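You operate a simulated robot arm through the tools that you are given. There is no shell and no other tool. Be economical: measure what you need, move in short steps, check, and stop when the job is done.

Carry out the task below with a simulated two-armed robot. There is one attempt and no reset: what you move stays moved.

## Task
Take the lid off the tub on the flat table top and lay it down there.

It is judged by the outcome, as a careful person would: the job done as asked, and still so three seconds after it is handed in. It fails if anything else is knocked over, pushed out of place, dropped, spilled or broken. A push-on lid holds only when it is set on centred and level and pressed home; a screw cap is set on level and turned clockwise until tight.

## Robot
Two 7-joint arms with two-finger grippers on one trunk, on a base that drives. Base frame: it is fixed to the floor where the robot stands at the start and does not move with it; the origin is under the middle of the robot, x ahead of it, y to its left, z up. Units: m, degrees, N and s.
The left shoulder is at the start at [0.06, 0.123, 0.945], the right one opposite. With the tool pointing down near the work surface each hand reaches from about 0.36 to 0.8 m from the robot's upright axis, wherever it stands, measured 20 degrees to its own side. Payload 1.47 kg a hand.
The TCP of each hand is the grasp point between the finger pads, 0.016 m short of the fingertips. In the tool frame z runs along the fingers and y along their closing line. Largest opening 0.087 m; the body of the gripper starts 0.055 m behind the TCP.
Orientation is told as [roll, pitch, yaw] about the base's x, y, z axes, in that order, counted from this pose: with the fingers straight down and closing along the base's y, the tool's x points along the base's -x, its y along +y and its z along -z.

## Interface
- The arms move only by the tool drive_tool. It takes "left_rows", "right_rows" or both (then of equal length, played together; a hand with none holds still); each is a list of rows, each a list of 7 numbers: the shift along the tool's x, y, z in units of 20 mm (1.0 is 20 mm), then the turn, a rotation vector about the tool's x, y, z in units of 8 degrees (1.0 is 8 degrees), then the opening, from 0 (shut) to 1 (fully open). In form: [[tx, ty, tz, rx, ry, rz, claw], ...]. A call has 1 to 20 rows; each row shifts and turns the commanded pose from where the row before left it, along the tool's axes as they then stand. A call with a number of a shift or a turn outside -1 to 1 is refused whole. A row lasts 0.2 s, in which the tool goes at most 0.05 m and 8.6 degrees; a call with a longer step from one row to the next is refused whole, and so is a gripper value outside its range. Where a pose cannot be reached the arm comes as near as it can. A force on the tool above 40 N (or 10 N above the force at the start of the call, whichever is more), or a blocked arm, ends the call early, and 0.2 s more pass. The fingers move at their own pace (about 0.153 m/s each) and stop on an object; they squeeze with about 28 N. The grip force told is the motor's: it shows also when the fingers shut on nothing. Time passes only in rows, and 0.2 s behind the last, so rows that do not move let the fingers close. It gives the time, the measured TCP pose, the force on the tool (base axes), the opening and the grip force at its end, in the units of the frame above (readings bear some noise), with the torque about the TCP (base axes, N m) and any sound that the robot's microphone picked up, and new pictures: "pictures" is both (left out), scene, wrist or none (wrist: the cameras of the hands that moved).
- Cameras (640 x 400 px; columns grow to the right, rows downward): "scene" is now at [0.0905, -0.0207, 1.5035]; the picture's right is [-0.26, -0.97, 0.00], its down [-0.70, 0.18, -0.69] and it looks along [0.67, -0.18, -0.72] (base axes); focal length 296 px, centre (320, 200). "left" rides on the left gripper at [0.073, -0.012, -0.09] in its tool frame; the picture's right is [0.16, 0.99, 0.00], its down [-0.72, 0.12, -0.68] and it looks along [-0.67, 0.11, 0.73] (tool axes); focal length 247 px, centre (320, 200). "right" rides on the right gripper at [0.073, 0.012, -0.09] in its tool frame; the picture's right is [-0.16, 0.99, 0.00], its down [-0.72, -0.11, -0.68] and it looks along [-0.67, -0.11, 0.73] (tool axes); focal length 247 px, centre (320, 200). There is no depth. A picture from a camera that has moved, and an enlarged one, comes with that camera's place and axes in the base frame and with its lens.
- slide_trunk(by): slides the trunk up (or, below 0, down) by that many m; the arms and the scene camera ride with it, the base frame stays. It gives what a move gives, with no picture.
- base_move(legs): drives the robot by 1 to 6 legs, each [ahead, left, turn to the left] in m, m and degrees, along the robot's own axes; the way and the turn of a leg run together, so that a leg with both is an arc; at most 1.5 m and 180 degrees a leg. The arms and the cameras ride along, it lands a little off, and it stops where it bumps. It gives what a move gives, and a new picture of the scene camera.
- turn_head(pan, tilt): turns the head with the scene camera to pan (to the left, within 120 degrees either way) and tilt (down, from -29 to 69), counted from straight ahead of the robot. It gives what a move gives, and a new picture of the scene camera.
- enlarge(camera, box): a new picture of the part [left, top, right, bottom] of that camera's present view, enlarged. The clock stands still meanwhile.
- hand_in(): hands the job in; it is judged then, once.

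Work in short steps. Places have to be worked out from the pictures, the camera data and where the tool is seen: move nearer, look again, correct. Check each grasp and each placing, and mend what went wrong. You have 120 turns and 260 pictures in all, those below and enlarged ones among them. Open the grippers and draw the arms clear of the work before you hand the job in, unless the task says otherwise; then end with one line.

The tools are called after ">>>" as name(argument=value, ...) on one line, values as JSON. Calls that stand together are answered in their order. drive_tool: Moves the arms, as the interface text tells. Its arguments: {"type":"object","properties":{"left_rows":{"type":"array"},"right_rows":{"type":"array"},"pictures":{"type":"string","enum":["both","scene","wrist","none"]}},"required":[]} The other tools are called the same way: slide_trunk (by) slides the trunk up or down; base_move (legs) drives the base; turn_head (pan, tilt) turns the head that bears the scene camera; enlarge (camera, box) takes an enlarged picture of a part of a camera's view; hand_in () hands the job in.

At the start:

```text
time_s: 0.0
left_eef_pos: [0.4567, 0.0869, 1.1296]
left_tool_rot: [-0.1, 0.0, 0.0]
left_contact_force: [0.3, 0.5, 0.2]
left_ft_torque: [0.0, -0.01, 0.0]
left_gripper_width: 0.0868
left_grasp_force: 0.1
right_eef_pos: [0.3775, -0.2716, 1.1441]
right_tool_rot: [0.1, -0.1, -0.1]
right_contact_force: [-0.5, 0.9, -0.1]
right_ft_torque: [0.02, -0.03, -0.02]
right_gripper_width: 0.0869
right_grasp_force: 0.1
trunk travel left (down, up): [-0.1, 0.13]
robot x, y, heading: [0.0002, -0.003, 0.2]
head pan, tilt: [-14.9, 46.2]
```

scene: 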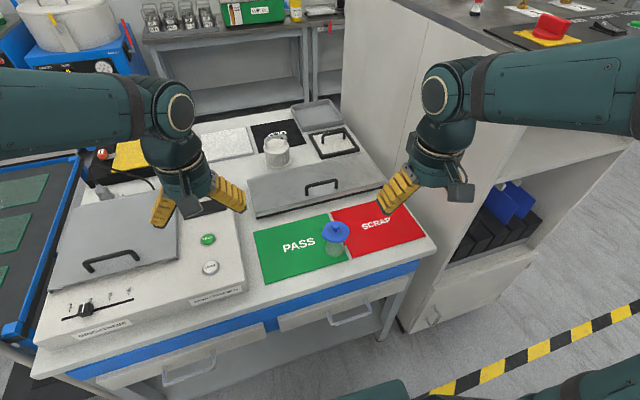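
right: 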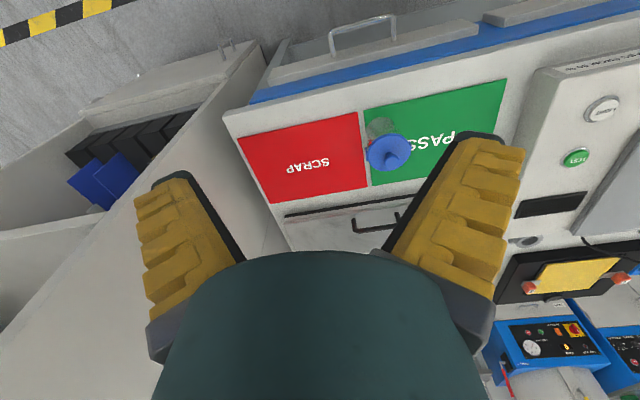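
left: 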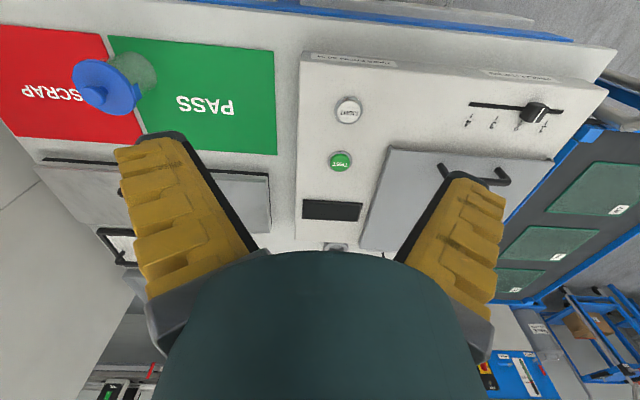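

I enlarge the view of the blue-lidded tub and the other jar to tell them apart.

>>> enlarge(camera="scene", box=[240, 120, 440, 290])

>>> enlarge(camera="right", box=[320, 90, 460, 190])

>>> enlarge(camera="left", box=[50, 30, 190, 130])

```text
2.35 times, centred on (340, 205) of scene
camera zoom: at [0.0905, -0.0207, 1.5035], right [-0.26, -0.97, 0.0], down [-0.7, 0.18, -0.69], along [0.67, -0.18, -0.72], focal length 696 px, centre (273, 188)
```

zoom: 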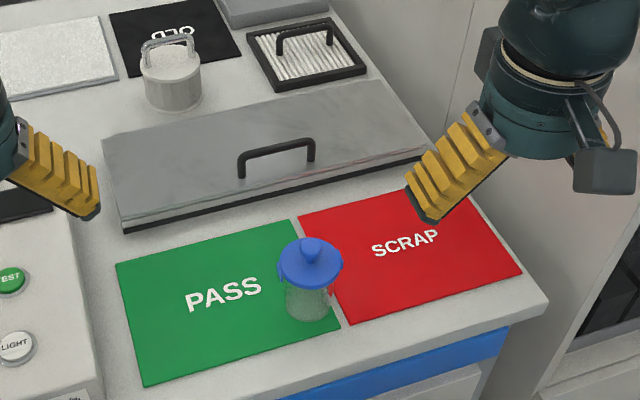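

```text
4.00 times, centred on (390, 140) of right
camera zoom: at [0.3042, -0.2586, 1.2329], right [0.16, 0.99, 0.0], down [0.72, -0.12, 0.68], along [0.67, -0.11, -0.73], focal length 988 px, centre (40, 440)
```

zoom: 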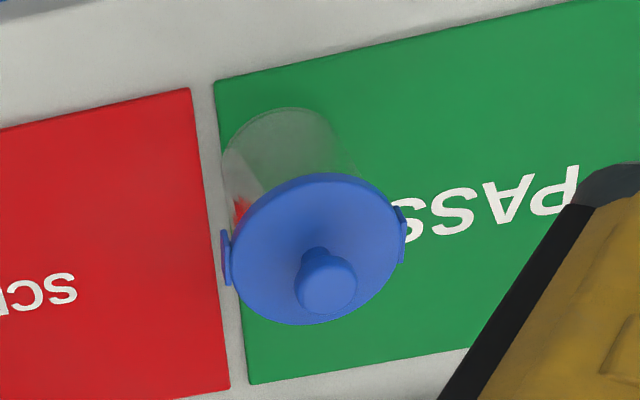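

```text
4.00 times, centred on (120, 80) of left
camera zoom: at [0.3844, 0.0744, 1.2183], right [-0.16, 0.99, 0.0], down [0.72, 0.12, 0.68], along [0.67, 0.11, -0.73], focal length 988 px, centre (1120, 680)
```

zoom: 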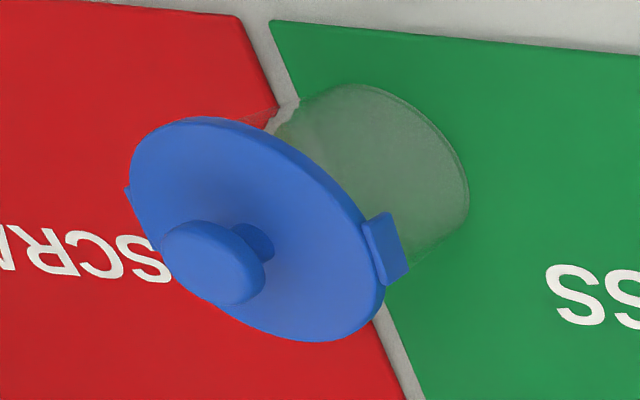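

There is a blue knobbed lid at about (0.539, -0.182), knob at z≈0.908, and the table is at about 0.80. I bring the right hand nearer for a closer look at the tabs.

>>> drive_tool(right_rows=[[-0.9, 0.75, 1, 0, 0, 0, 1], [-0.9, 0.75, 1, 0, 0, 0, 1], [-0.9, 0.75, 1, 0, 0, 0, 1], [-0.9, 0.75, 1, 0, 0, 0, 1], [-0.9, 0.75, 1, 0, 0, 0, 1], [0, 0.75, 0.8, 0, 0, 0, 1]])

>>> enlarge(camera="right", box=[220, 50, 460, 200])

```text
time_s: 1.4
left_eef_pos: [0.4573, 0.0869, 1.1284]
left_tool_rot: [-0.1, 0.0, 0.0]
left_contact_force: [-0.5, 0.4, 0.0]
left_ft_torque: [0.04, 0.01, -0.02]
left_gripper_width: 0.087
left_grasp_force: 0.1
right_eef_pos: [0.468, -0.1802, 1.028]
right_tool_rot: [-0.1, -0.1, 0.0]
right_contact_force: [-0.5, 0.9, -0.4]
right_ft_torque: [-0.03, 0.01, 0.01]
right_gripper_width: 0.0869
right_grasp_force: 0.1
trunk travel left (down, up): [-0.1, 0.13]
robot x, y, heading: [-0.0007, 0.0016, 0.1]
head pan, tilt: [-14.9, 46.2]
camera scene: at [0.0903, -0.0204, 1.5035], right [-0.26, -0.97, 0.0], down [-0.7, 0.18, -0.69], along [0.67, -0.18, -0.72], focal length 296 px, centre (320, 200)
camera right: at [0.3939, -0.1677, 1.1168], right [0.16, 0.99, 0.0], down [0.72, -0.12, 0.68], along [0.67, -0.11, -0.73], focal length 247 px, centre (320, 200)
```

scene: 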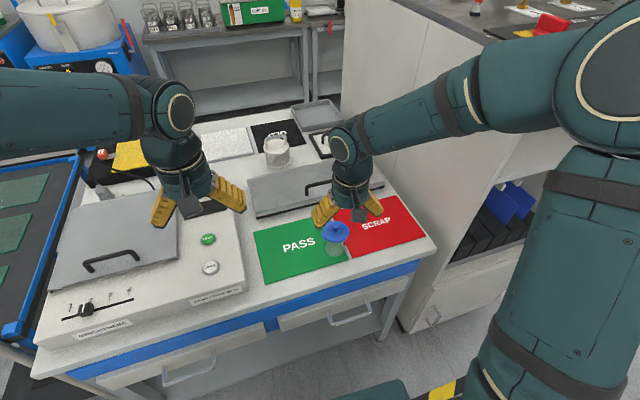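
right: 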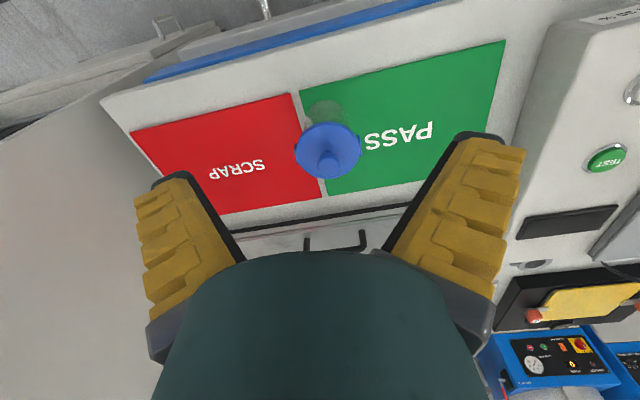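

```text
2.67 times, centred on (340, 125) of right
camera zoom: at [0.3939, -0.1677, 1.1168], right [0.16, 0.99, 0.0], down [0.72, -0.12, 0.68], along [0.67, -0.11, -0.73], focal length 659 px, centre (267, 400)
```

zoom: 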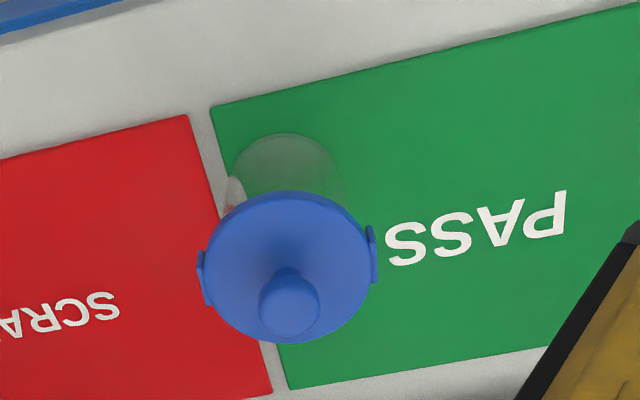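

I zoom the scene camera tightly on the lid rim to see whether the side tabs are latches.

>>> enlarge(camera="scene", box=[312, 212, 360, 264])

>>> enlarge(camera="left", box=[60, 40, 170, 120])

```text
7.69 times, centred on (336, 238) of scene
camera zoom: at [0.0903, -0.0204, 1.5035], right [-0.26, -0.97, 0.0], down [-0.7, 0.18, -0.69], along [0.67, -0.18, -0.72], focal length 2276 px, centre (197, -92)
```

zoom: 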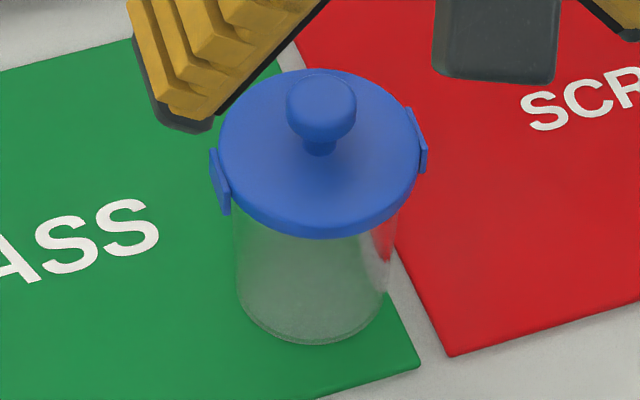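

```text
5.00 times, centred on (115, 80) of left
camera zoom: at [0.3842, 0.0747, 1.2183], right [-0.16, 0.99, 0.0], down [0.72, 0.12, 0.68], along [0.67, 0.11, -0.73], focal length 1235 px, centre (1345, 800)
```

zoom: 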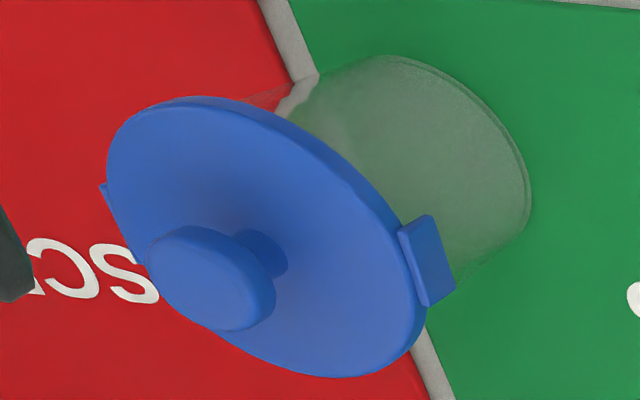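

The tabs lie along y and look like clips on a push-on lid. I go over the knob and down to TCP z≈0.907, fingers open.

>>> drive_tool(right_rows=[[-0.89, -0.02, 0, 0, 0, 0, 1], [-0.89, -0.02, 0, 0, 0, 0, 1], [-0.89, -0.02, 0, 0, 0, 0, 1], [-0.88, -0.02, 0.5, 0, 0, 0, 1], [0, 0, 1, 0, 0, 0, 1], [0, 0, 1, 0, 0, 0, 1], [0, 0, 1, 0, 0, 0, 1], [0, 0, 1, 0, 0, 0, 1], [0, 0, 0.8, 0, 0, 0, 1]])

>>> enlarge(camera="scene", box=[290, 180, 390, 264])

```text
time_s: 3.4
left_eef_pos: [0.4573, 0.0861, 1.1292]
left_tool_rot: [-0.1, 0.0, -0.1]
left_contact_force: [0.0, 0.6, -0.4]
left_ft_torque: [0.0, -0.03, 0.01]
left_gripper_width: 0.0869
left_grasp_force: 0.0
right_eef_pos: [0.537, -0.1835, 0.9206]
right_tool_rot: [0.0, 0.0, -0.1]
right_contact_force: [-0.2, 0.1, 0.0]
right_ft_torque: [0.02, 0.01, 0.0]
right_gripper_width: 0.087
right_grasp_force: 0.1
trunk travel left (down, up): [-0.1, 0.13]
robot x, y, heading: [-0.0003, 0.0019, 0.3]
head pan, tilt: [-14.9, 46.2]
camera scene: at [0.0907, -0.0207, 1.5035], right [-0.26, -0.97, 0.0], down [-0.7, 0.18, -0.69], along [0.67, -0.18, -0.72], focal length 296 px, centre (320, 200)
camera right: at [0.4646, -0.1708, 1.0108], right [0.16, 0.99, 0.0], down [0.72, -0.12, 0.68], along [0.67, -0.11, -0.73], focal length 247 px, centre (320, 200)
```

scene: 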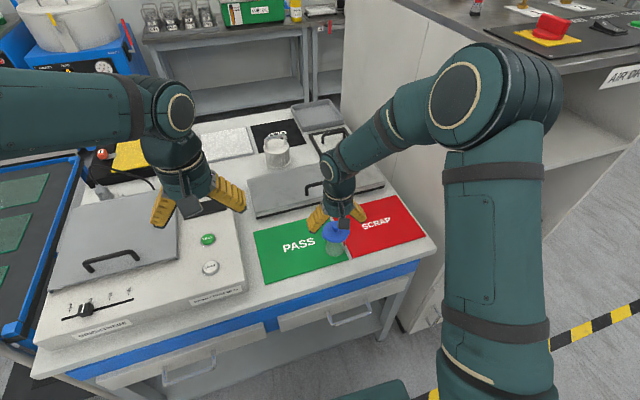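
right: 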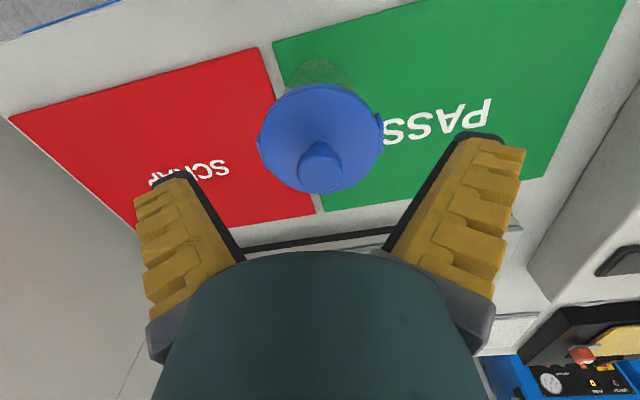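

```text
4.76 times, centred on (340, 222) of scene
camera zoom: at [0.0907, -0.0207, 1.5035], right [-0.26, -0.97, 0.0], down [-0.7, 0.18, -0.69], along [0.67, -0.18, -0.72], focal length 1409 px, centre (225, 95)
```

zoom: 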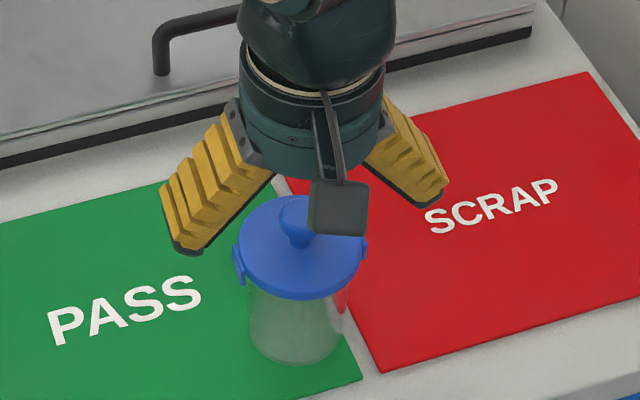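

The knob is centred between the fingers and about 13 mm below the TCP. I lower 14 mm and close.

>>> drive_tool(right_rows=[[0, 0, 0.35, 0, 0, 0, 1], [0, 0, 0.35, 0, 0, 0, 1], [0, 0, 0, 0, 0, 0, 0.15], [0, 0, 0, 0, 0, 0, 0.1], [0, 0, 0, 0, 0, 0, 0.1]])

>>> enlarge(camera="scene", box=[290, 180, 390, 264])

```text
time_s: 4.6
left_eef_pos: [0.4557, 0.086, 1.1291]
left_tool_rot: [0.1, -0.1, -0.1]
left_contact_force: [1.2, 0.3, -1.5]
left_ft_torque: [0.0, 0.01, 0.0]
left_gripper_width: 0.087
left_grasp_force: 0.1
right_eef_pos: [0.5378, -0.1827, 0.9081]
right_tool_rot: [0.0, -0.1, -0.1]
right_contact_force: [1.2, -0.5, 5.0]
right_ft_torque: [-0.02, -0.23, -0.03]
right_gripper_width: 0.0132
right_grasp_force: 27.9
trunk travel left (down, up): [-0.1, 0.13]
robot x, y, heading: [0.0015, 0.0021, 0.2]
head pan, tilt: [-14.9, 46.2]
camera scene: at [0.0902, -0.0206, 1.5035], right [-0.26, -0.97, 0.0], down [-0.7, 0.18, -0.69], along [0.67, -0.18, -0.72], focal length 296 px, centre (320, 200)
camera right: at [0.4651, -0.1708, 0.9978], right [0.16, 0.99, 0.0], down [0.72, -0.12, 0.68], along [0.67, -0.11, -0.73], focal length 247 px, centre (320, 200)
```

scene: 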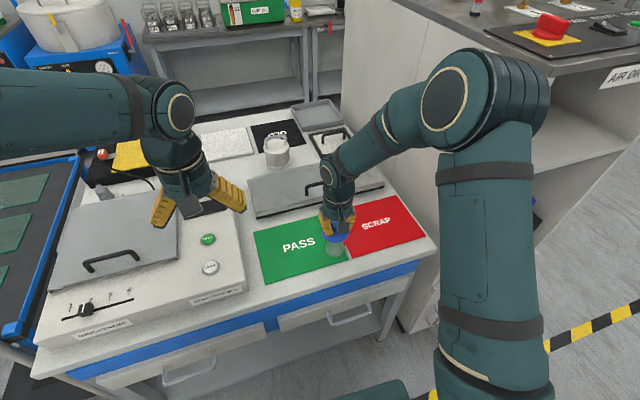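
right: 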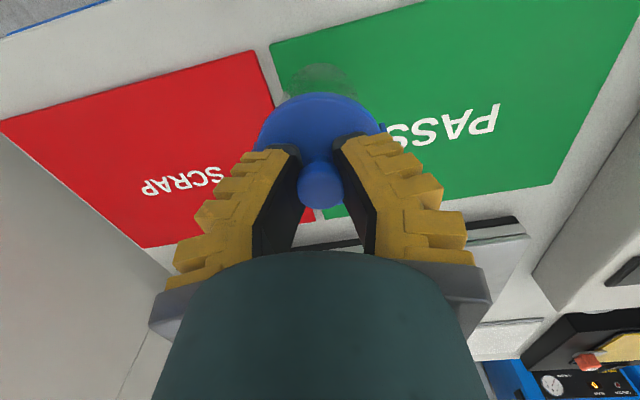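

```text
4.76 times, centred on (340, 222) of scene
camera zoom: at [0.0902, -0.0206, 1.5035], right [-0.26, -0.97, 0.0], down [-0.7, 0.18, -0.69], along [0.67, -0.18, -0.72], focal length 1409 px, centre (225, 95)
```

zoom: 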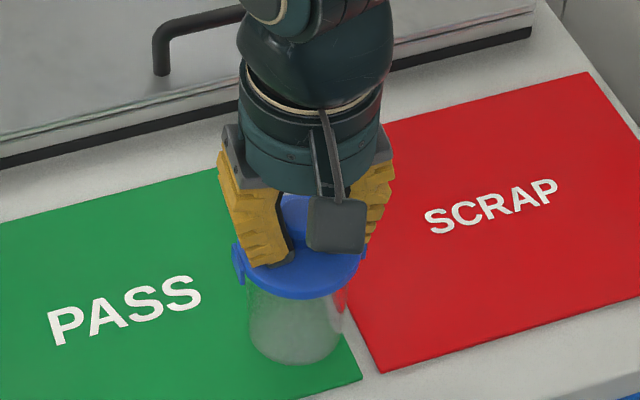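

Gripped on the knob or stem (13 mm, 28 N). I pull up gently 8 mm and look at whether the tub comes with it.

>>> drive_tool(right_rows=[[0, 0, -0.1, 0, 0, 0, 0], [0, 0, -0.1, 0, 0, 0, 0], [0, 0, -0.1, 0, 0, 0, 0], [0, 0, -0.1, 0, 0, 0, 0]], pictures="wrist")

>>> enlarge(camera="scene", box=[290, 180, 390, 264])

```text
time_s: 5.6
left_eef_pos: [0.4574, 0.0876, 1.1291]
left_tool_rot: [0.0, 0.1, 0.0]
left_contact_force: [-0.4, -0.7, 0.5]
left_ft_torque: [0.0, -0.01, 0.01]
left_gripper_width: 0.087
left_grasp_force: 0.0
right_eef_pos: [0.5381, -0.1834, 0.9155]
right_tool_rot: [-0.1, -0.1, -0.1]
right_contact_force: [1.0, -0.3, -0.2]
right_ft_torque: [0.03, 0.02, -0.01]
right_gripper_width: 0.0119
right_grasp_force: 28.1
trunk travel left (down, up): [-0.1, 0.13]
robot x, y, heading: [-0.003, 0.0001, 0.0]
head pan, tilt: [-14.9, 46.2]
camera right: at [0.4648, -0.1708, 1.0047], right [0.16, 0.99, 0.0], down [0.72, -0.12, 0.68], along [0.67, -0.11, -0.73], focal length 247 px, centre (320, 200)
```

right: 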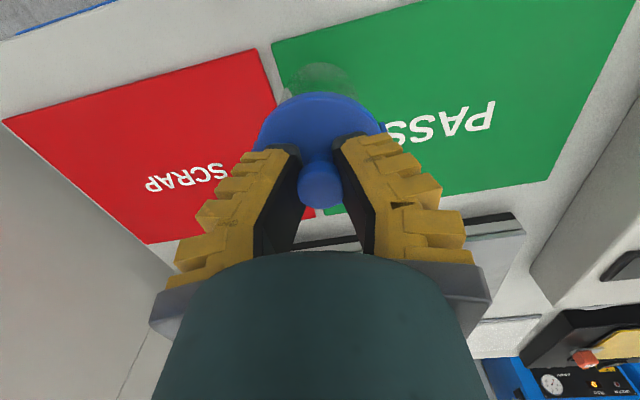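

```text
4.76 times, centred on (340, 222) of scene
camera zoom: at [0.0905, -0.0207, 1.5035], right [-0.26, -0.97, 0.0], down [-0.7, 0.18, -0.69], along [0.67, -0.18, -0.72], focal length 1409 px, centre (225, 95)
```

zoom: 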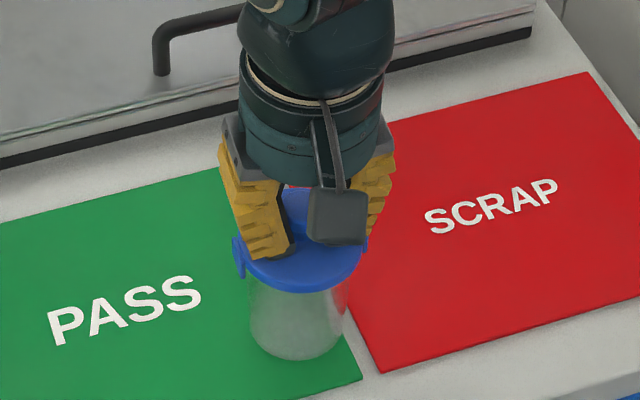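

It may be lifting the tub as well; I enlarge to check the base of the tub.

>>> enlarge(camera="scene", box=[316, 222, 356, 260])

>>> enlarge(camera="left", box=[60, 40, 170, 120])

```text
10.53 times, centred on (336, 241) of scene
camera zoom: at [0.0905, -0.0207, 1.5035], right [-0.26, -0.97, 0.0], down [-0.7, 0.18, -0.69], along [0.67, -0.18, -0.72], focal length 3114 px, centre (152, -232)
```

zoom: 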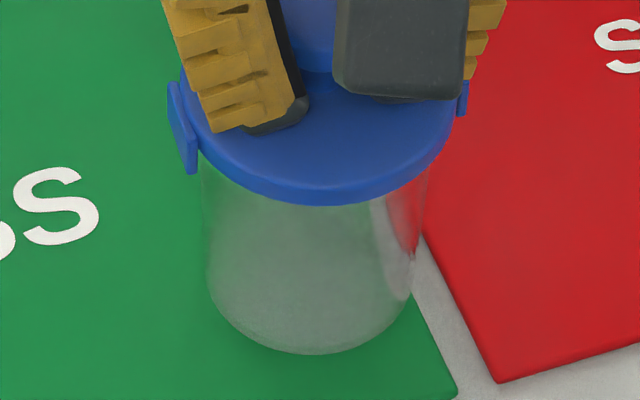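

```text
5.00 times, centred on (115, 80) of left
camera zoom: at [0.3844, 0.0744, 1.2183], right [-0.16, 0.99, 0.0], down [0.72, 0.12, 0.68], along [0.67, 0.11, -0.73], focal length 1235 px, centre (1345, 800)
```

zoom: 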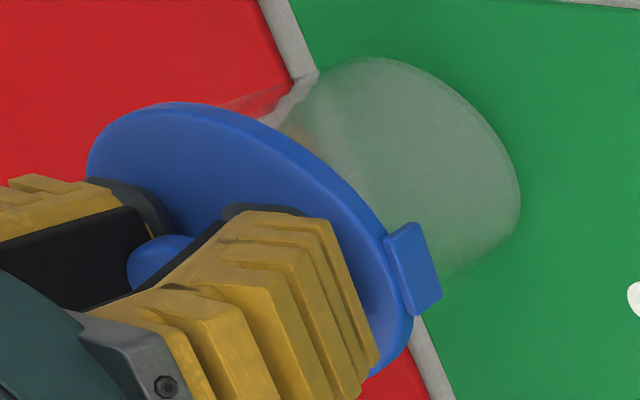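

The tub came up with the lid. I set it back down gently and release the knob.

>>> drive_tool(right_rows=[[0, 0, 0.1, 0, 0, 0, 0], [0, 0, 0.1, 0, 0, 0, 0], [0, 0, 0.1, 0, 0, 0, 0], [0, 0, 0.05, 0, 0, 0, 0], [0, 0, 0, 0, 0, 0, 0]], pictures="none")

>>> enlarge(camera="left", box=[60, 40, 170, 120])

```text
time_s: 6.8
left_eef_pos: [0.4572, 0.0865, 1.1286]
left_tool_rot: [0.0, 0.0, 0.0]
left_contact_force: [-0.5, -0.8, -0.6]
left_ft_torque: [0.0, 0.06, 0.01]
left_gripper_width: 0.087
left_grasp_force: 0.0
right_eef_pos: [0.5393, -0.1834, 0.9078]
right_tool_rot: [-0.1, -0.1, -0.1]
right_contact_force: [0.5, -0.5, -0.3]
right_ft_torque: [-0.02, -0.05, 0.01]
right_gripper_width: 0.0115
right_grasp_force: 28.2
trunk travel left (down, up): [-0.1, 0.13]
robot x, y, heading: [0.0018, 0.0001, -0.1]
head pan, tilt: [-14.9, 46.2]
```

```text
5.00 times, centred on (115, 80) of left
camera zoom: at [0.3844, 0.0744, 1.2183], right [-0.16, 0.99, 0.0], down [0.72, 0.12, 0.68], along [0.67, 0.11, -0.73], focal length 1235 px, centre (1345, 800)
```

zoom: 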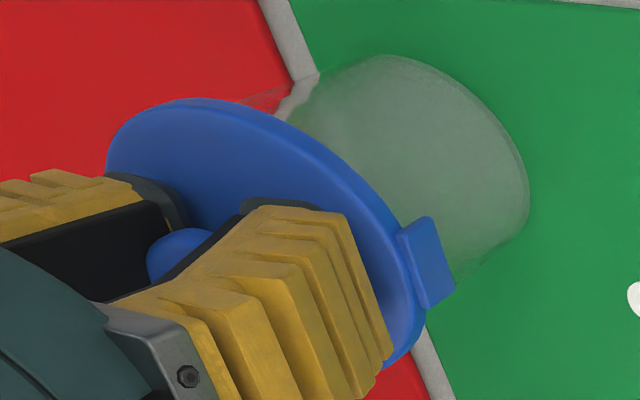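

The base is nearly down and shows no load yet. I inch down a little more until there's contact force.

>>> drive_tool(right_rows=[[0, 0, 0.03, 0, 0, 0, 0], [0, 0, 0.03, 0, 0, 0, 0], [0, 0, 0, 0, 0, 0, 0]], pictures="none")

```text
time_s: 7.6
left_eef_pos: [0.4561, 0.0873, 1.1283]
left_tool_rot: [0.1, -0.1, 0.0]
left_contact_force: [0.0, 0.5, 1.1]
left_ft_torque: [0.02, 0.01, 0.0]
left_gripper_width: 0.0868
left_grasp_force: 0.2
right_eef_pos: [0.5407, -0.1825, 0.9077]
right_tool_rot: [-0.1, -0.1, -0.2]
right_contact_force: [-1.5, -1.3, 4.6]
right_ft_torque: [-0.03, -0.04, 0.02]
right_gripper_width: 0.0114
right_grasp_force: 27.9
trunk travel left (down, up): [-0.1, 0.13]
robot x, y, heading: [-0.0008, 0.0017, 0.2]
head pan, tilt: [-14.9, 46.2]
```

Contact made. I open fully and view the clearance to the tabs before going down around them.

>>> drive_tool(right_rows=[[0, 0, 0, 0, 0, 0, 1], [0, 0, 0, 0, 0, 0, 1], [0, 0, 0, 0, 0, 0, 1]], pictures="wrist")

>>> enlarge(camera="right", box=[200, 60, 440, 210])

>>> enlarge(camera="scene", box=[310, 205, 370, 255])

```text
time_s: 8.4
left_eef_pos: [0.4565, 0.0862, 1.1283]
left_tool_rot: [-0.1, 0.0, 0.1]
left_contact_force: [-0.2, -0.2, 0.3]
left_ft_torque: [-0.05, 0.0, 0.01]
left_gripper_width: 0.087
left_grasp_force: 0.1
right_eef_pos: [0.5394, -0.1835, 0.908]
right_tool_rot: [0.1, -0.1, -0.1]
right_contact_force: [-0.4, -0.1, -0.6]
right_ft_torque: [0.01, 0.01, -0.02]
right_gripper_width: 0.0868
right_grasp_force: 0.1
trunk travel left (down, up): [-0.1, 0.13]
robot x, y, heading: [0.0015, 0.0001, 0.1]
head pan, tilt: [-14.9, 46.2]
camera right: at [0.4657, -0.1707, 0.9971], right [0.16, 0.99, 0.0], down [0.72, -0.12, 0.68], along [0.67, -0.11, -0.73], focal length 247 px, centre (320, 200)
```

right: 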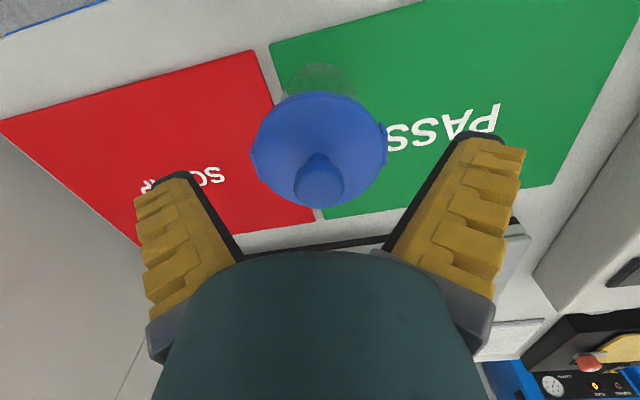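

```text
2.67 times, centred on (320, 135) of right
camera zoom: at [0.4657, -0.1707, 0.9971], right [0.16, 0.99, 0.0], down [0.72, -0.12, 0.68], along [0.67, -0.11, -0.73], focal length 659 px, centre (320, 373)
```

zoom: 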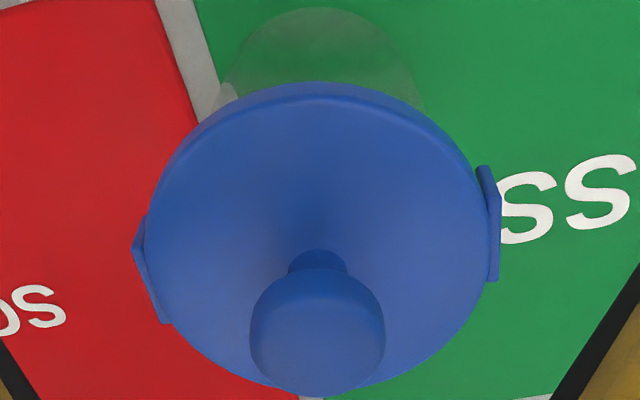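

```text
8.00 times, centred on (340, 230) of scene
camera zoom: at [0.0904, -0.0207, 1.5035], right [-0.26, -0.97, 0.0], down [-0.7, 0.18, -0.69], along [0.67, -0.18, -0.72], focal length 2367 px, centre (160, -40)
```

zoom: 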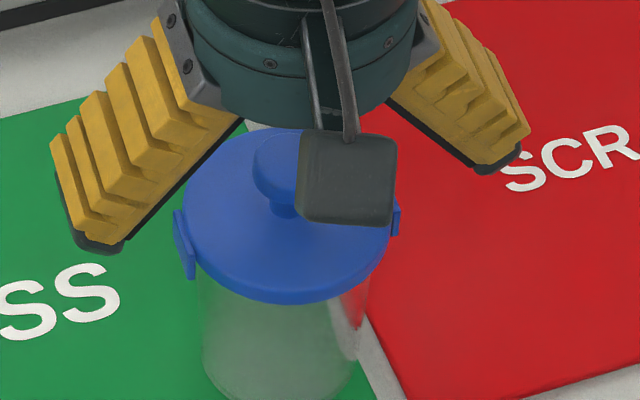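

Tabs span about 74 mm, centred near (0.541, -0.1845), so there is ~6 mm clearance each side. I shift 1 mm in y and 2 mm in x, and descend around them slowly.

>>> drive_tool(right_rows=[[-0.1, -0.05, 0.1, 0, 0, 0, 1], [0, 0, 0.3, 0, 0, 0, 1], [0, 0, 0.3, 0, 0, 0, 1], [0, 0, 0.3, 0, 0, 0, 1], [0, 0, 0.3, 0, 0, 0, 1], [0, 0, 0.3, 0, 0, 0, 1]], pictures="wrist")

>>> enlarge(camera="scene", box=[310, 205, 370, 255])

>>> enlarge(camera="left", box=[60, 40, 170, 120])

```text
time_s: 9.8
left_eef_pos: [0.4573, 0.0869, 1.1278]
left_tool_rot: [-0.1, 0.0, 0.0]
left_contact_force: [0.3, 0.2, -0.6]
left_ft_torque: [-0.01, 0.03, 0.01]
left_gripper_width: 0.087
left_grasp_force: 0.1
right_eef_pos: [0.5417, -0.1835, 0.8752]
right_tool_rot: [0.0, -0.1, 0.0]
right_contact_force: [-1.1, 0.5, 0.2]
right_ft_torque: [0.0, 0.02, 0.03]
right_gripper_width: 0.0868
right_grasp_force: 0.0
trunk travel left (down, up): [-0.1, 0.13]
robot x, y, heading: [-0.0041, -0.001, 0.0]
head pan, tilt: [-14.9, 46.2]
camera right: at [0.4679, -0.1712, 0.9647], right [0.16, 0.99, 0.0], down [0.72, -0.12, 0.68], along [0.67, -0.11, -0.73], focal length 247 px, centre (320, 200)
```

right: 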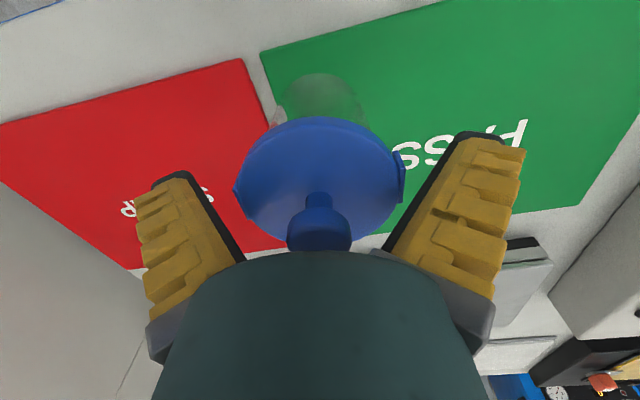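

```text
8.00 times, centred on (340, 230) of scene
camera zoom: at [0.0905, -0.0207, 1.5035], right [-0.26, -0.97, 0.0], down [-0.7, 0.18, -0.69], along [0.67, -0.18, -0.72], focal length 2367 px, centre (160, -40)
```

zoom: 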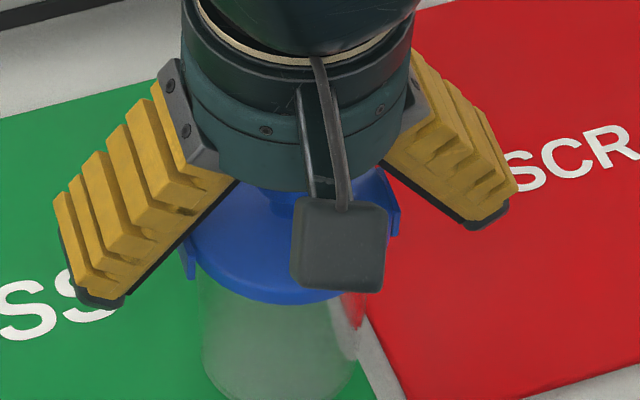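

```text
5.00 times, centred on (115, 80) of left
camera zoom: at [0.3844, 0.0744, 1.2183], right [-0.16, 0.99, 0.0], down [0.72, 0.12, 0.68], along [0.67, 0.11, -0.73], focal length 1235 px, centre (1345, 800)
```

zoom: 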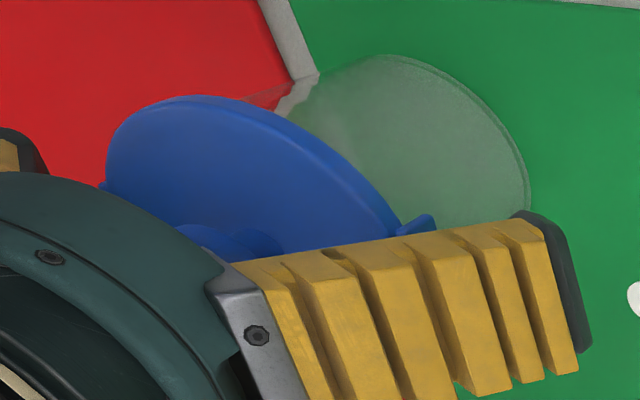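

The fingers flank the tabs with the palm clear of the knob. I close on the tabs.

>>> drive_tool(right_rows=[[0, 0, 0, 0, 0, 0, 0.8], [0, 0, 0, 0, 0, 0, 0.7], [0, 0, 0, 0, 0, 0, 0.5], [0, 0, 0, 0, 0, 0, 0.5]], pictures="wrist")

>>> enlarge(camera="left", box=[60, 40, 170, 120])

```text
time_s: 10.8
left_eef_pos: [0.4572, 0.0871, 1.1291]
left_tool_rot: [0.1, 0.0, 0.1]
left_contact_force: [0.6, 0.4, 0.1]
left_ft_torque: [0.02, 0.02, -0.05]
left_gripper_width: 0.087
left_grasp_force: 0.1
right_eef_pos: [0.5409, -0.1834, 0.8753]
right_tool_rot: [0.0, -0.1, -0.1]
right_contact_force: [-0.1, -0.6, -0.6]
right_ft_torque: [0.0, 0.05, 0.02]
right_gripper_width: 0.0728
right_grasp_force: 27.4
trunk travel left (down, up): [-0.1, 0.13]
robot x, y, heading: [0.0013, 0.0035, -0.2]
head pan, tilt: [-14.9, 46.2]
camera right: at [0.4678, -0.1711, 0.9647], right [0.16, 0.99, 0.0], down [0.72, -0.12, 0.68], along [0.67, -0.11, -0.73], focal length 247 px, centre (320, 200)
```

right: 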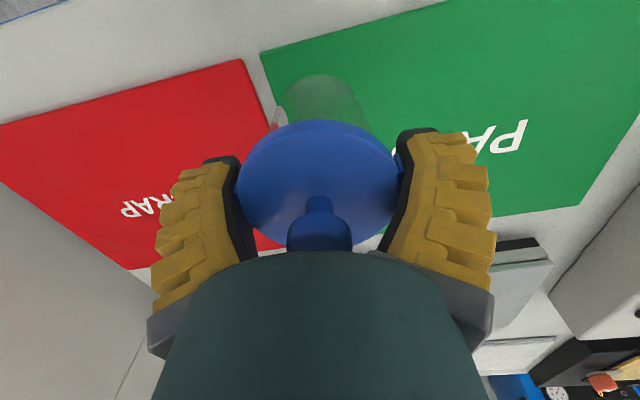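

```text
5.00 times, centred on (115, 80) of left
camera zoom: at [0.3844, 0.0744, 1.2183], right [-0.16, 0.99, 0.0], down [0.72, 0.12, 0.68], along [0.67, 0.11, -0.73], focal length 1235 px, centre (1345, 800)
```

zoom: 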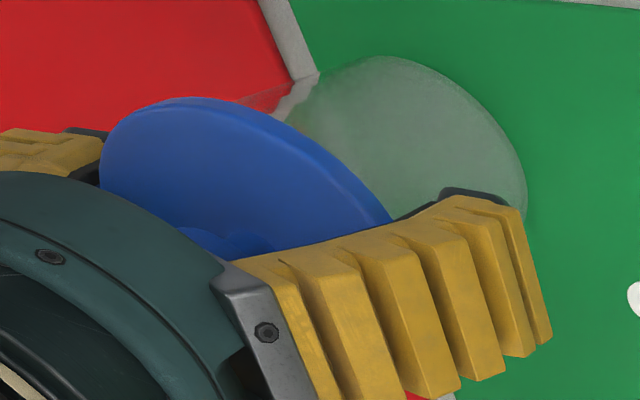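

Tabs are squeezed (72.8 mm, 27 N). I lift slowly 8 mm and check whether the tub stays.

>>> drive_tool(right_rows=[[0, 0, -0.1, 0, 0, 0, 0.3], [0, 0, -0.1, 0, 0, 0, 0.3], [0, 0, -0.1, 0, 0, 0, 0.3], [0, 0, -0.1, 0, 0, 0, 0.3]], pictures="wrist")

>>> enlarge(camera="left", box=[60, 40, 170, 120])

>>> enlarge(camera="scene", box=[316, 222, 356, 260])

```text
time_s: 11.8
left_eef_pos: [0.4561, 0.0861, 1.1279]
left_tool_rot: [0.0, 0.0, 0.0]
left_contact_force: [-0.7, 0.5, -0.6]
left_ft_torque: [0.0, 0.02, 0.02]
left_gripper_width: 0.0871
left_grasp_force: 0.0
right_eef_pos: [0.5423, -0.1836, 0.8829]
right_tool_rot: [0.0, 0.0, -0.1]
right_contact_force: [-0.4, 0.2, -1.0]
right_ft_torque: [0.01, 0.0, 0.02]
right_gripper_width: 0.0727
right_grasp_force: 27.8
trunk travel left (down, up): [-0.1, 0.13]
robot x, y, heading: [-0.0, -0.0017, 0.2]
head pan, tilt: [-14.9, 46.2]
camera right: at [0.4677, -0.171, 0.9731], right [0.16, 0.99, 0.0], down [0.72, -0.12, 0.68], along [0.67, -0.11, -0.73], focal length 247 px, centre (320, 200)
```

right: 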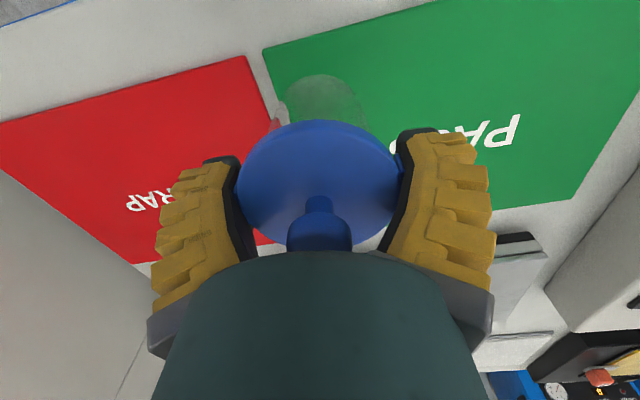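

```text
5.00 times, centred on (115, 80) of left
camera zoom: at [0.3844, 0.0744, 1.2183], right [-0.16, 0.99, 0.0], down [0.72, 0.12, 0.68], along [0.67, 0.11, -0.73], focal length 1235 px, centre (1345, 800)
```

zoom: 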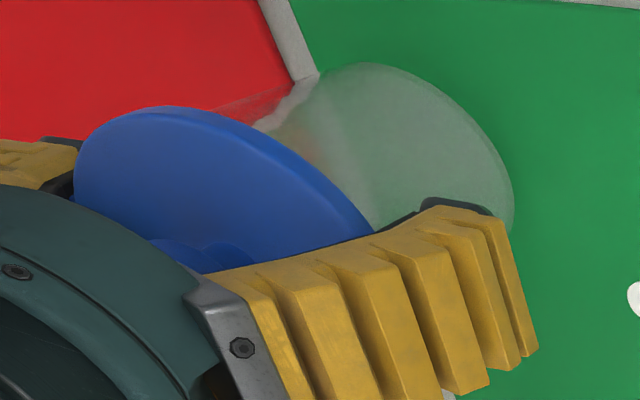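

```text
10.53 times, centred on (336, 241) of scene
camera zoom: at [0.0905, -0.0207, 1.5035], right [-0.26, -0.97, 0.0], down [-0.7, 0.18, -0.69], along [0.67, -0.18, -0.72], focal length 3114 px, centre (152, -232)
```

zoom: 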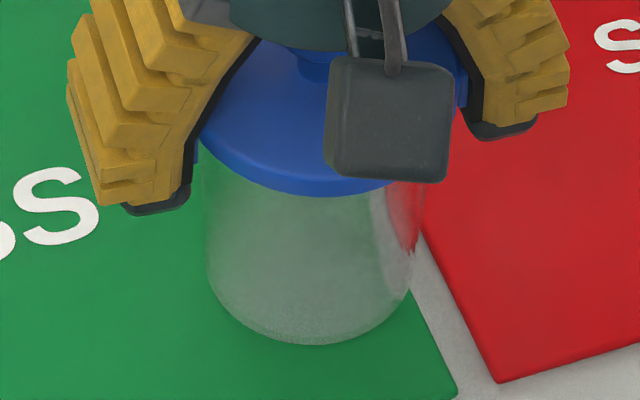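

The tub comes along again, so the lid is a tight push-on fit and the left hand must hold the tub. I set it down, release the tabs and raise the right hand.

>>> drive_tool(right_rows=[[0, 0, 0.1, 0, 0, 0, 0.3], [0, 0, 0.1, 0, 0, 0, 0.3], [0, 0, 0.1, 0, 0, 0, 0.3], [0, 0, 0.08, 0, 0, 0, 0.3], [0, 0, 0.03, 0, 0, 0, 0.3], [0, 0, 0, 0, 0, 0, 0.3]], pictures="none")

```text
time_s: 13.2
left_eef_pos: [0.4572, 0.0867, 1.1285]
left_tool_rot: [0.0, -0.1, 0.0]
left_contact_force: [0.8, 0.2, 0.0]
left_ft_torque: [0.0, 0.02, -0.01]
left_gripper_width: 0.0871
left_grasp_force: 0.1
right_eef_pos: [0.5417, -0.1843, 0.8742]
right_tool_rot: [0.0, -0.1, 0.0]
right_contact_force: [0.4, 1.1, -0.6]
right_ft_torque: [0.04, 0.02, -0.01]
right_gripper_width: 0.0728
right_grasp_force: 28.3
trunk travel left (down, up): [-0.1, 0.13]
robot x, y, heading: [-0.0008, 0.002, 0.2]
head pan, tilt: [-14.9, 46.2]
```

>>> drive_tool(right_rows=[[0, 0, 0.03, 0, 0, 0, 0.3], [0, 0, 0.03, 0, 0, 0, 0.3], [0, 0, 0, 0, 0, 0, 0.3]], pictures="none")

```text
time_s: 14.0
left_eef_pos: [0.4564, 0.0856, 1.1278]
left_tool_rot: [0.1, 0.0, -0.1]
left_contact_force: [-0.7, 0.3, -0.6]
left_ft_torque: [0.03, 0.03, 0.03]
left_gripper_width: 0.0871
left_grasp_force: 0.1
right_eef_pos: [0.5403, -0.1837, 0.8736]
right_tool_rot: [0.1, 0.0, 0.0]
right_contact_force: [0.3, -0.4, -0.8]
right_ft_torque: [-0.01, -0.03, -0.02]
right_gripper_width: 0.0727
right_grasp_force: 28.2
trunk travel left (down, up): [-0.1, 0.13]
robot x, y, heading: [0.0019, -0.0006, -0.1]
head pan, tilt: [-14.9, 46.2]
```

No contact force yet, perhaps the tabs slid a bit in the grip; I check the image and inch further.

>>> drive_tool(right_rows=[[0, 0, 0.03, 0, 0, 0, 0.3], [0, 0, 0.03, 0, 0, 0, 0.3], [0, 0, 0, 0, 0, 0, 0.3]], pictures="none")

>>> enlarge(camera="left", box=[60, 40, 170, 120])

```text
time_s: 14.8
left_eef_pos: [0.4565, 0.0873, 1.1289]
left_tool_rot: [0.0, 0.1, -0.1]
left_contact_force: [0.8, -0.6, 0.0]
left_ft_torque: [-0.01, 0.0, -0.03]
left_gripper_width: 0.0873
left_grasp_force: 0.0
right_eef_pos: [0.5411, -0.1834, 0.8718]
right_tool_rot: [0.0, -0.1, -0.2]
right_contact_force: [-1.8, 0.4, 4.0]
right_ft_torque: [0.01, 0.01, -0.03]
right_gripper_width: 0.073
right_grasp_force: 28.1
trunk travel left (down, up): [-0.1, 0.13]
robot x, y, heading: [0.0037, 0.0026, -0.0]
head pan, tilt: [-14.9, 46.2]
```

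```text
5.00 times, centred on (115, 80) of left
camera zoom: at [0.3841, 0.0745, 1.2184], right [-0.16, 0.99, 0.0], down [0.72, 0.12, 0.68], along [0.67, 0.11, -0.73], focal length 1235 px, centre (1345, 800)
```

zoom: 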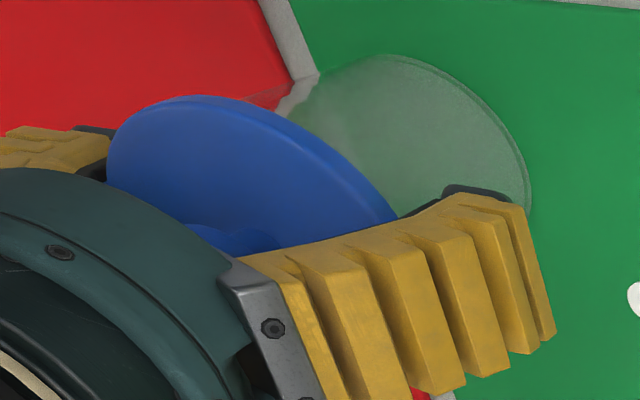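

It is seated on the table. I open, raise the right hand clear, and meanwhile start pitching the left hand forward (fingers toward +x, 20° down) to hold the tub from the table's front side.

>>> drive_tool(right_rows=[[0, 0, 0, 0, 0, 0, 1], [0, 0, 0, 0, 0, 0, 1], [0, 0, -1, 0, 0, 0, 1], [0, 0, -1, 0, 0, 0, 1], [0, 0, -1, 0, 0, 0, 1], [0, 0, -1, 0, 0, 0, 1], [0, 0, -1, 0, 0, 0, 1], [0, 0, -1, 0, 0, 0, 1], [0, 0, 0, 0, 0, 0, 1], [0, 0, 0, 0, 0, 0, 1]], left_rows=[[0, 0, 0, 0, 0, 0, 1], [0, 0, 0, 0, -0.98, 0, 1], [0, 0, 0, 0, -0.98, 0, 1], [0, 0, 0, 0, -0.97, 0, 1], [0, 0, 0, 0, -0.97, 0, 1], [0, 0, 0, 0, -0.97, 0, 1], [0, 0, 0, 0, -0.97, 0, 1], [0, 0, 0, 0, -0.97, 0, 1], [0, 0, 0, 0, -0.97, 0, 1], [0, 0, 0, 0, -0.97, 0, 1]])

>>> enlarge(camera="right", box=[220, 50, 460, 200])

```text
time_s: 17.0
left_eef_pos: [0.4758, 0.0782, 1.1371]
left_tool_rot: [-0.1, -70.0, 0.2]
left_contact_force: [0.5, -0.1, 0.0]
left_ft_torque: [0.0, 0.01, 0.0]
left_gripper_width: 0.0871
left_grasp_force: 0.0
left hand out of reach, approached as far as the arm can: row 10
right_eef_pos: [0.541, -0.1843, 0.9935]
right_tool_rot: [-0.1, 0.1, -0.1]
right_contact_force: [0.8, 0.7, -0.6]
right_ft_torque: [0.01, 0.02, 0.0]
right_gripper_width: 0.087
right_grasp_force: 0.2
trunk travel left (down, up): [-0.1, 0.13]
robot x, y, heading: [0.0006, -0.0017, -0.1]
head pan, tilt: [-14.9, 46.2]
camera scene: at [0.0912, -0.0211, 1.5034], right [-0.26, -0.97, 0.0], down [-0.7, 0.19, -0.69], along [0.67, -0.18, -0.72], focal length 296 px, centre (320, 200)
camera right: at [0.4678, -0.1717, 1.0824], right [0.16, 0.99, 0.0], down [0.72, -0.12, 0.68], along [0.67, -0.11, -0.73], focal length 247 px, centre (320, 200)
camera left: at [0.3661, 0.066, 1.0984], right [-0.05, 0.99, -0.15], down [-0.39, 0.12, 0.91], along [0.92, 0.11, 0.38], focal length 247 px, centre (320, 200)
```

scene: 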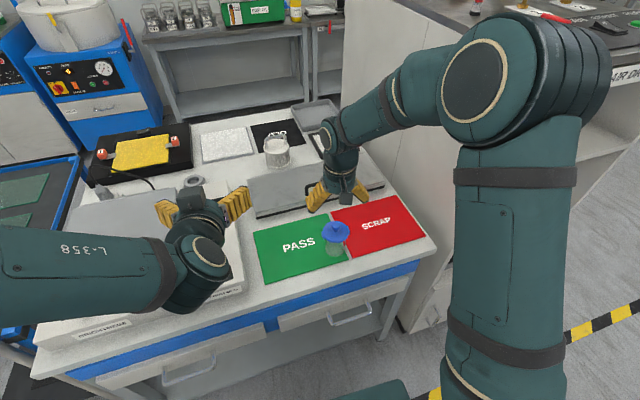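
right: 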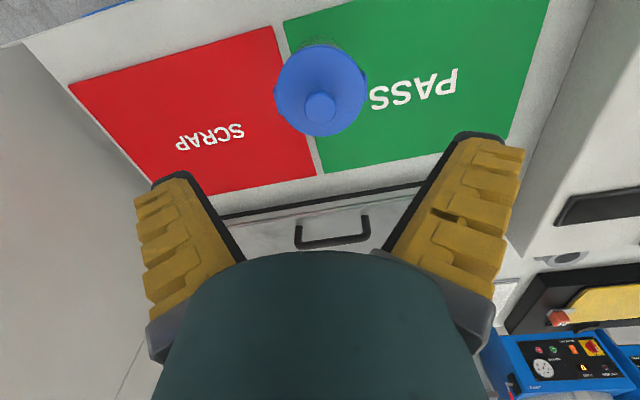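
left: 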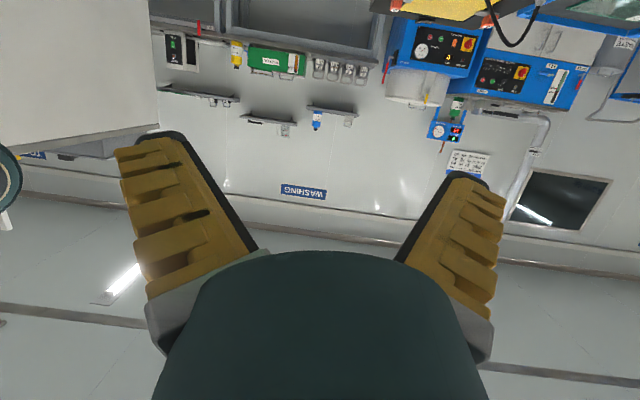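

```text
2.67 times, centred on (340, 125) of right
camera zoom: at [0.4678, -0.1717, 1.0824], right [0.16, 0.99, 0.0], down [0.72, -0.12, 0.68], along [0.67, -0.11, -0.73], focal length 659 px, centre (267, 400)
```

zoom: 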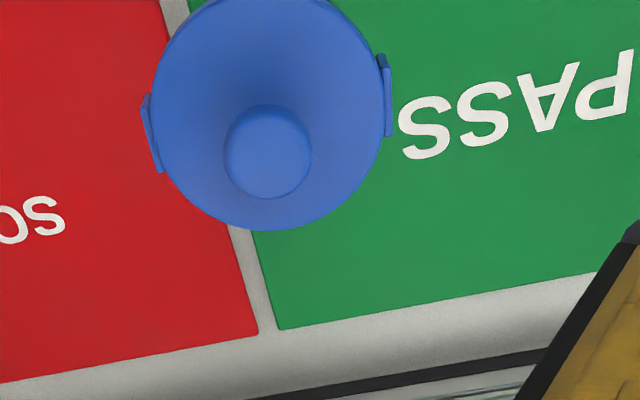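

The left hand reached the pitched pose. I bring it down and across toward the front-left of the tub (waypoint ≈ (0.47, -0.05, 0.96)), lifting the right hand a little more.

>>> drive_tool(left_rows=[[0.84, -0.64, 0.275, 0, 0, 0, 1], [0.84, -0.64, 0.275, 0, 0, 0, 1], [0.84, -0.64, 0.275, 0, 0, 0, 1], [0.84, -0.64, 0.275, 0, 0, 0, 1], [0.84, -0.64, 0.275, 0, 0, 0, 1], [0.84, -0.64, 0.275, 0, 0, 0, 1], [0.84, -0.64, 0.275, 0, 0, 0, 1], [0.84, -0.64, 0.275, 0, 0, 0, 1], [0.84, -0.64, 0.275, 0, 0, 0, 1], [0.84, -0.64, 0.275, 0, 0, 0, 1]], right_rows=[[0, 0, -0.5, 0, 0, 0, 1], [0, 0, -0.5, 0, 0, 0, 1], [0, 0, -0.5, 0, 0, 0, 1], [0, 0, -0.5, 0, 0, 0, 1], [0, 0, 0, 0, 0, 0, 1], [0, 0, 0, 0, 0, 0, 1], [0, 0, 0, 0, 0, 0, 1], [0, 0, 0, 0, 0, 0, 1], [0, 0, 0, 0, 0, 0, 1], [0, 0, 0, 0, 0, 0, 1]])

```text
time_s: 19.2
left_eef_pos: [0.469, -0.0492, 0.9604]
left_tool_rot: [-0.1, -70.0, 0.0]
left_contact_force: [0.2, 0.3, -0.2]
left_ft_torque: [0.01, -0.03, 0.03]
left_gripper_width: 0.0871
left_grasp_force: 0.1
right_eef_pos: [0.5408, -0.1832, 1.0322]
right_tool_rot: [-0.1, 0.1, -0.1]
right_contact_force: [0.3, 0.6, 0.2]
right_ft_torque: [0.02, -0.03, 0.0]
right_gripper_width: 0.0872
right_grasp_force: 0.0
trunk travel left (down, up): [-0.1, 0.13]
robot x, y, heading: [-0.0003, 0.0013, 0.1]
head pan, tilt: [-14.9, 46.2]
camera scene: at [0.0908, -0.021, 1.5035], right [-0.26, -0.97, 0.0], down [-0.7, 0.19, -0.69], along [0.67, -0.18, -0.72], focal length 296 px, centre (320, 200)
camera right: at [0.4672, -0.1716, 1.1218], right [0.16, 0.99, 0.0], down [0.72, -0.12, 0.68], along [0.67, -0.11, -0.73], focal length 247 px, centre (320, 200)
camera left: at [0.3603, -0.0621, 0.9223], right [-0.05, 0.99, -0.15], down [-0.39, 0.12, 0.91], along [0.92, 0.11, 0.38], focal length 247 px, centre (320, 200)
```

scene: 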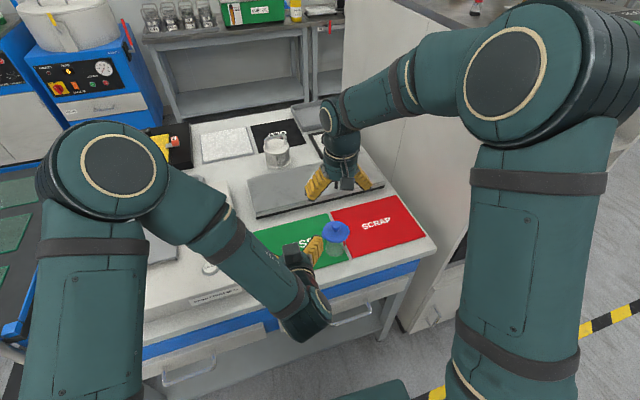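
right: 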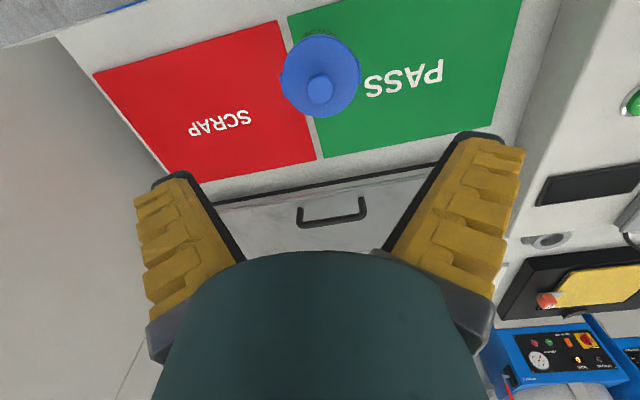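
left: 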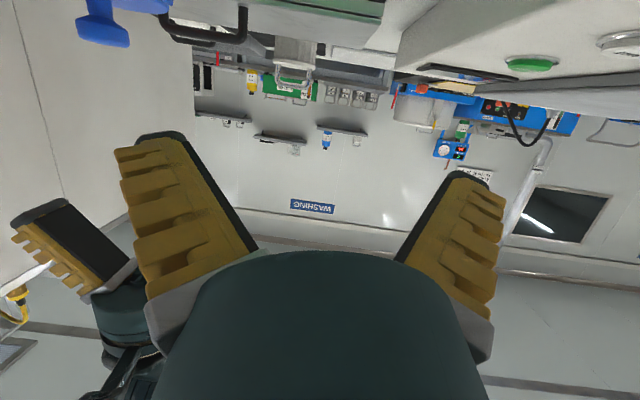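

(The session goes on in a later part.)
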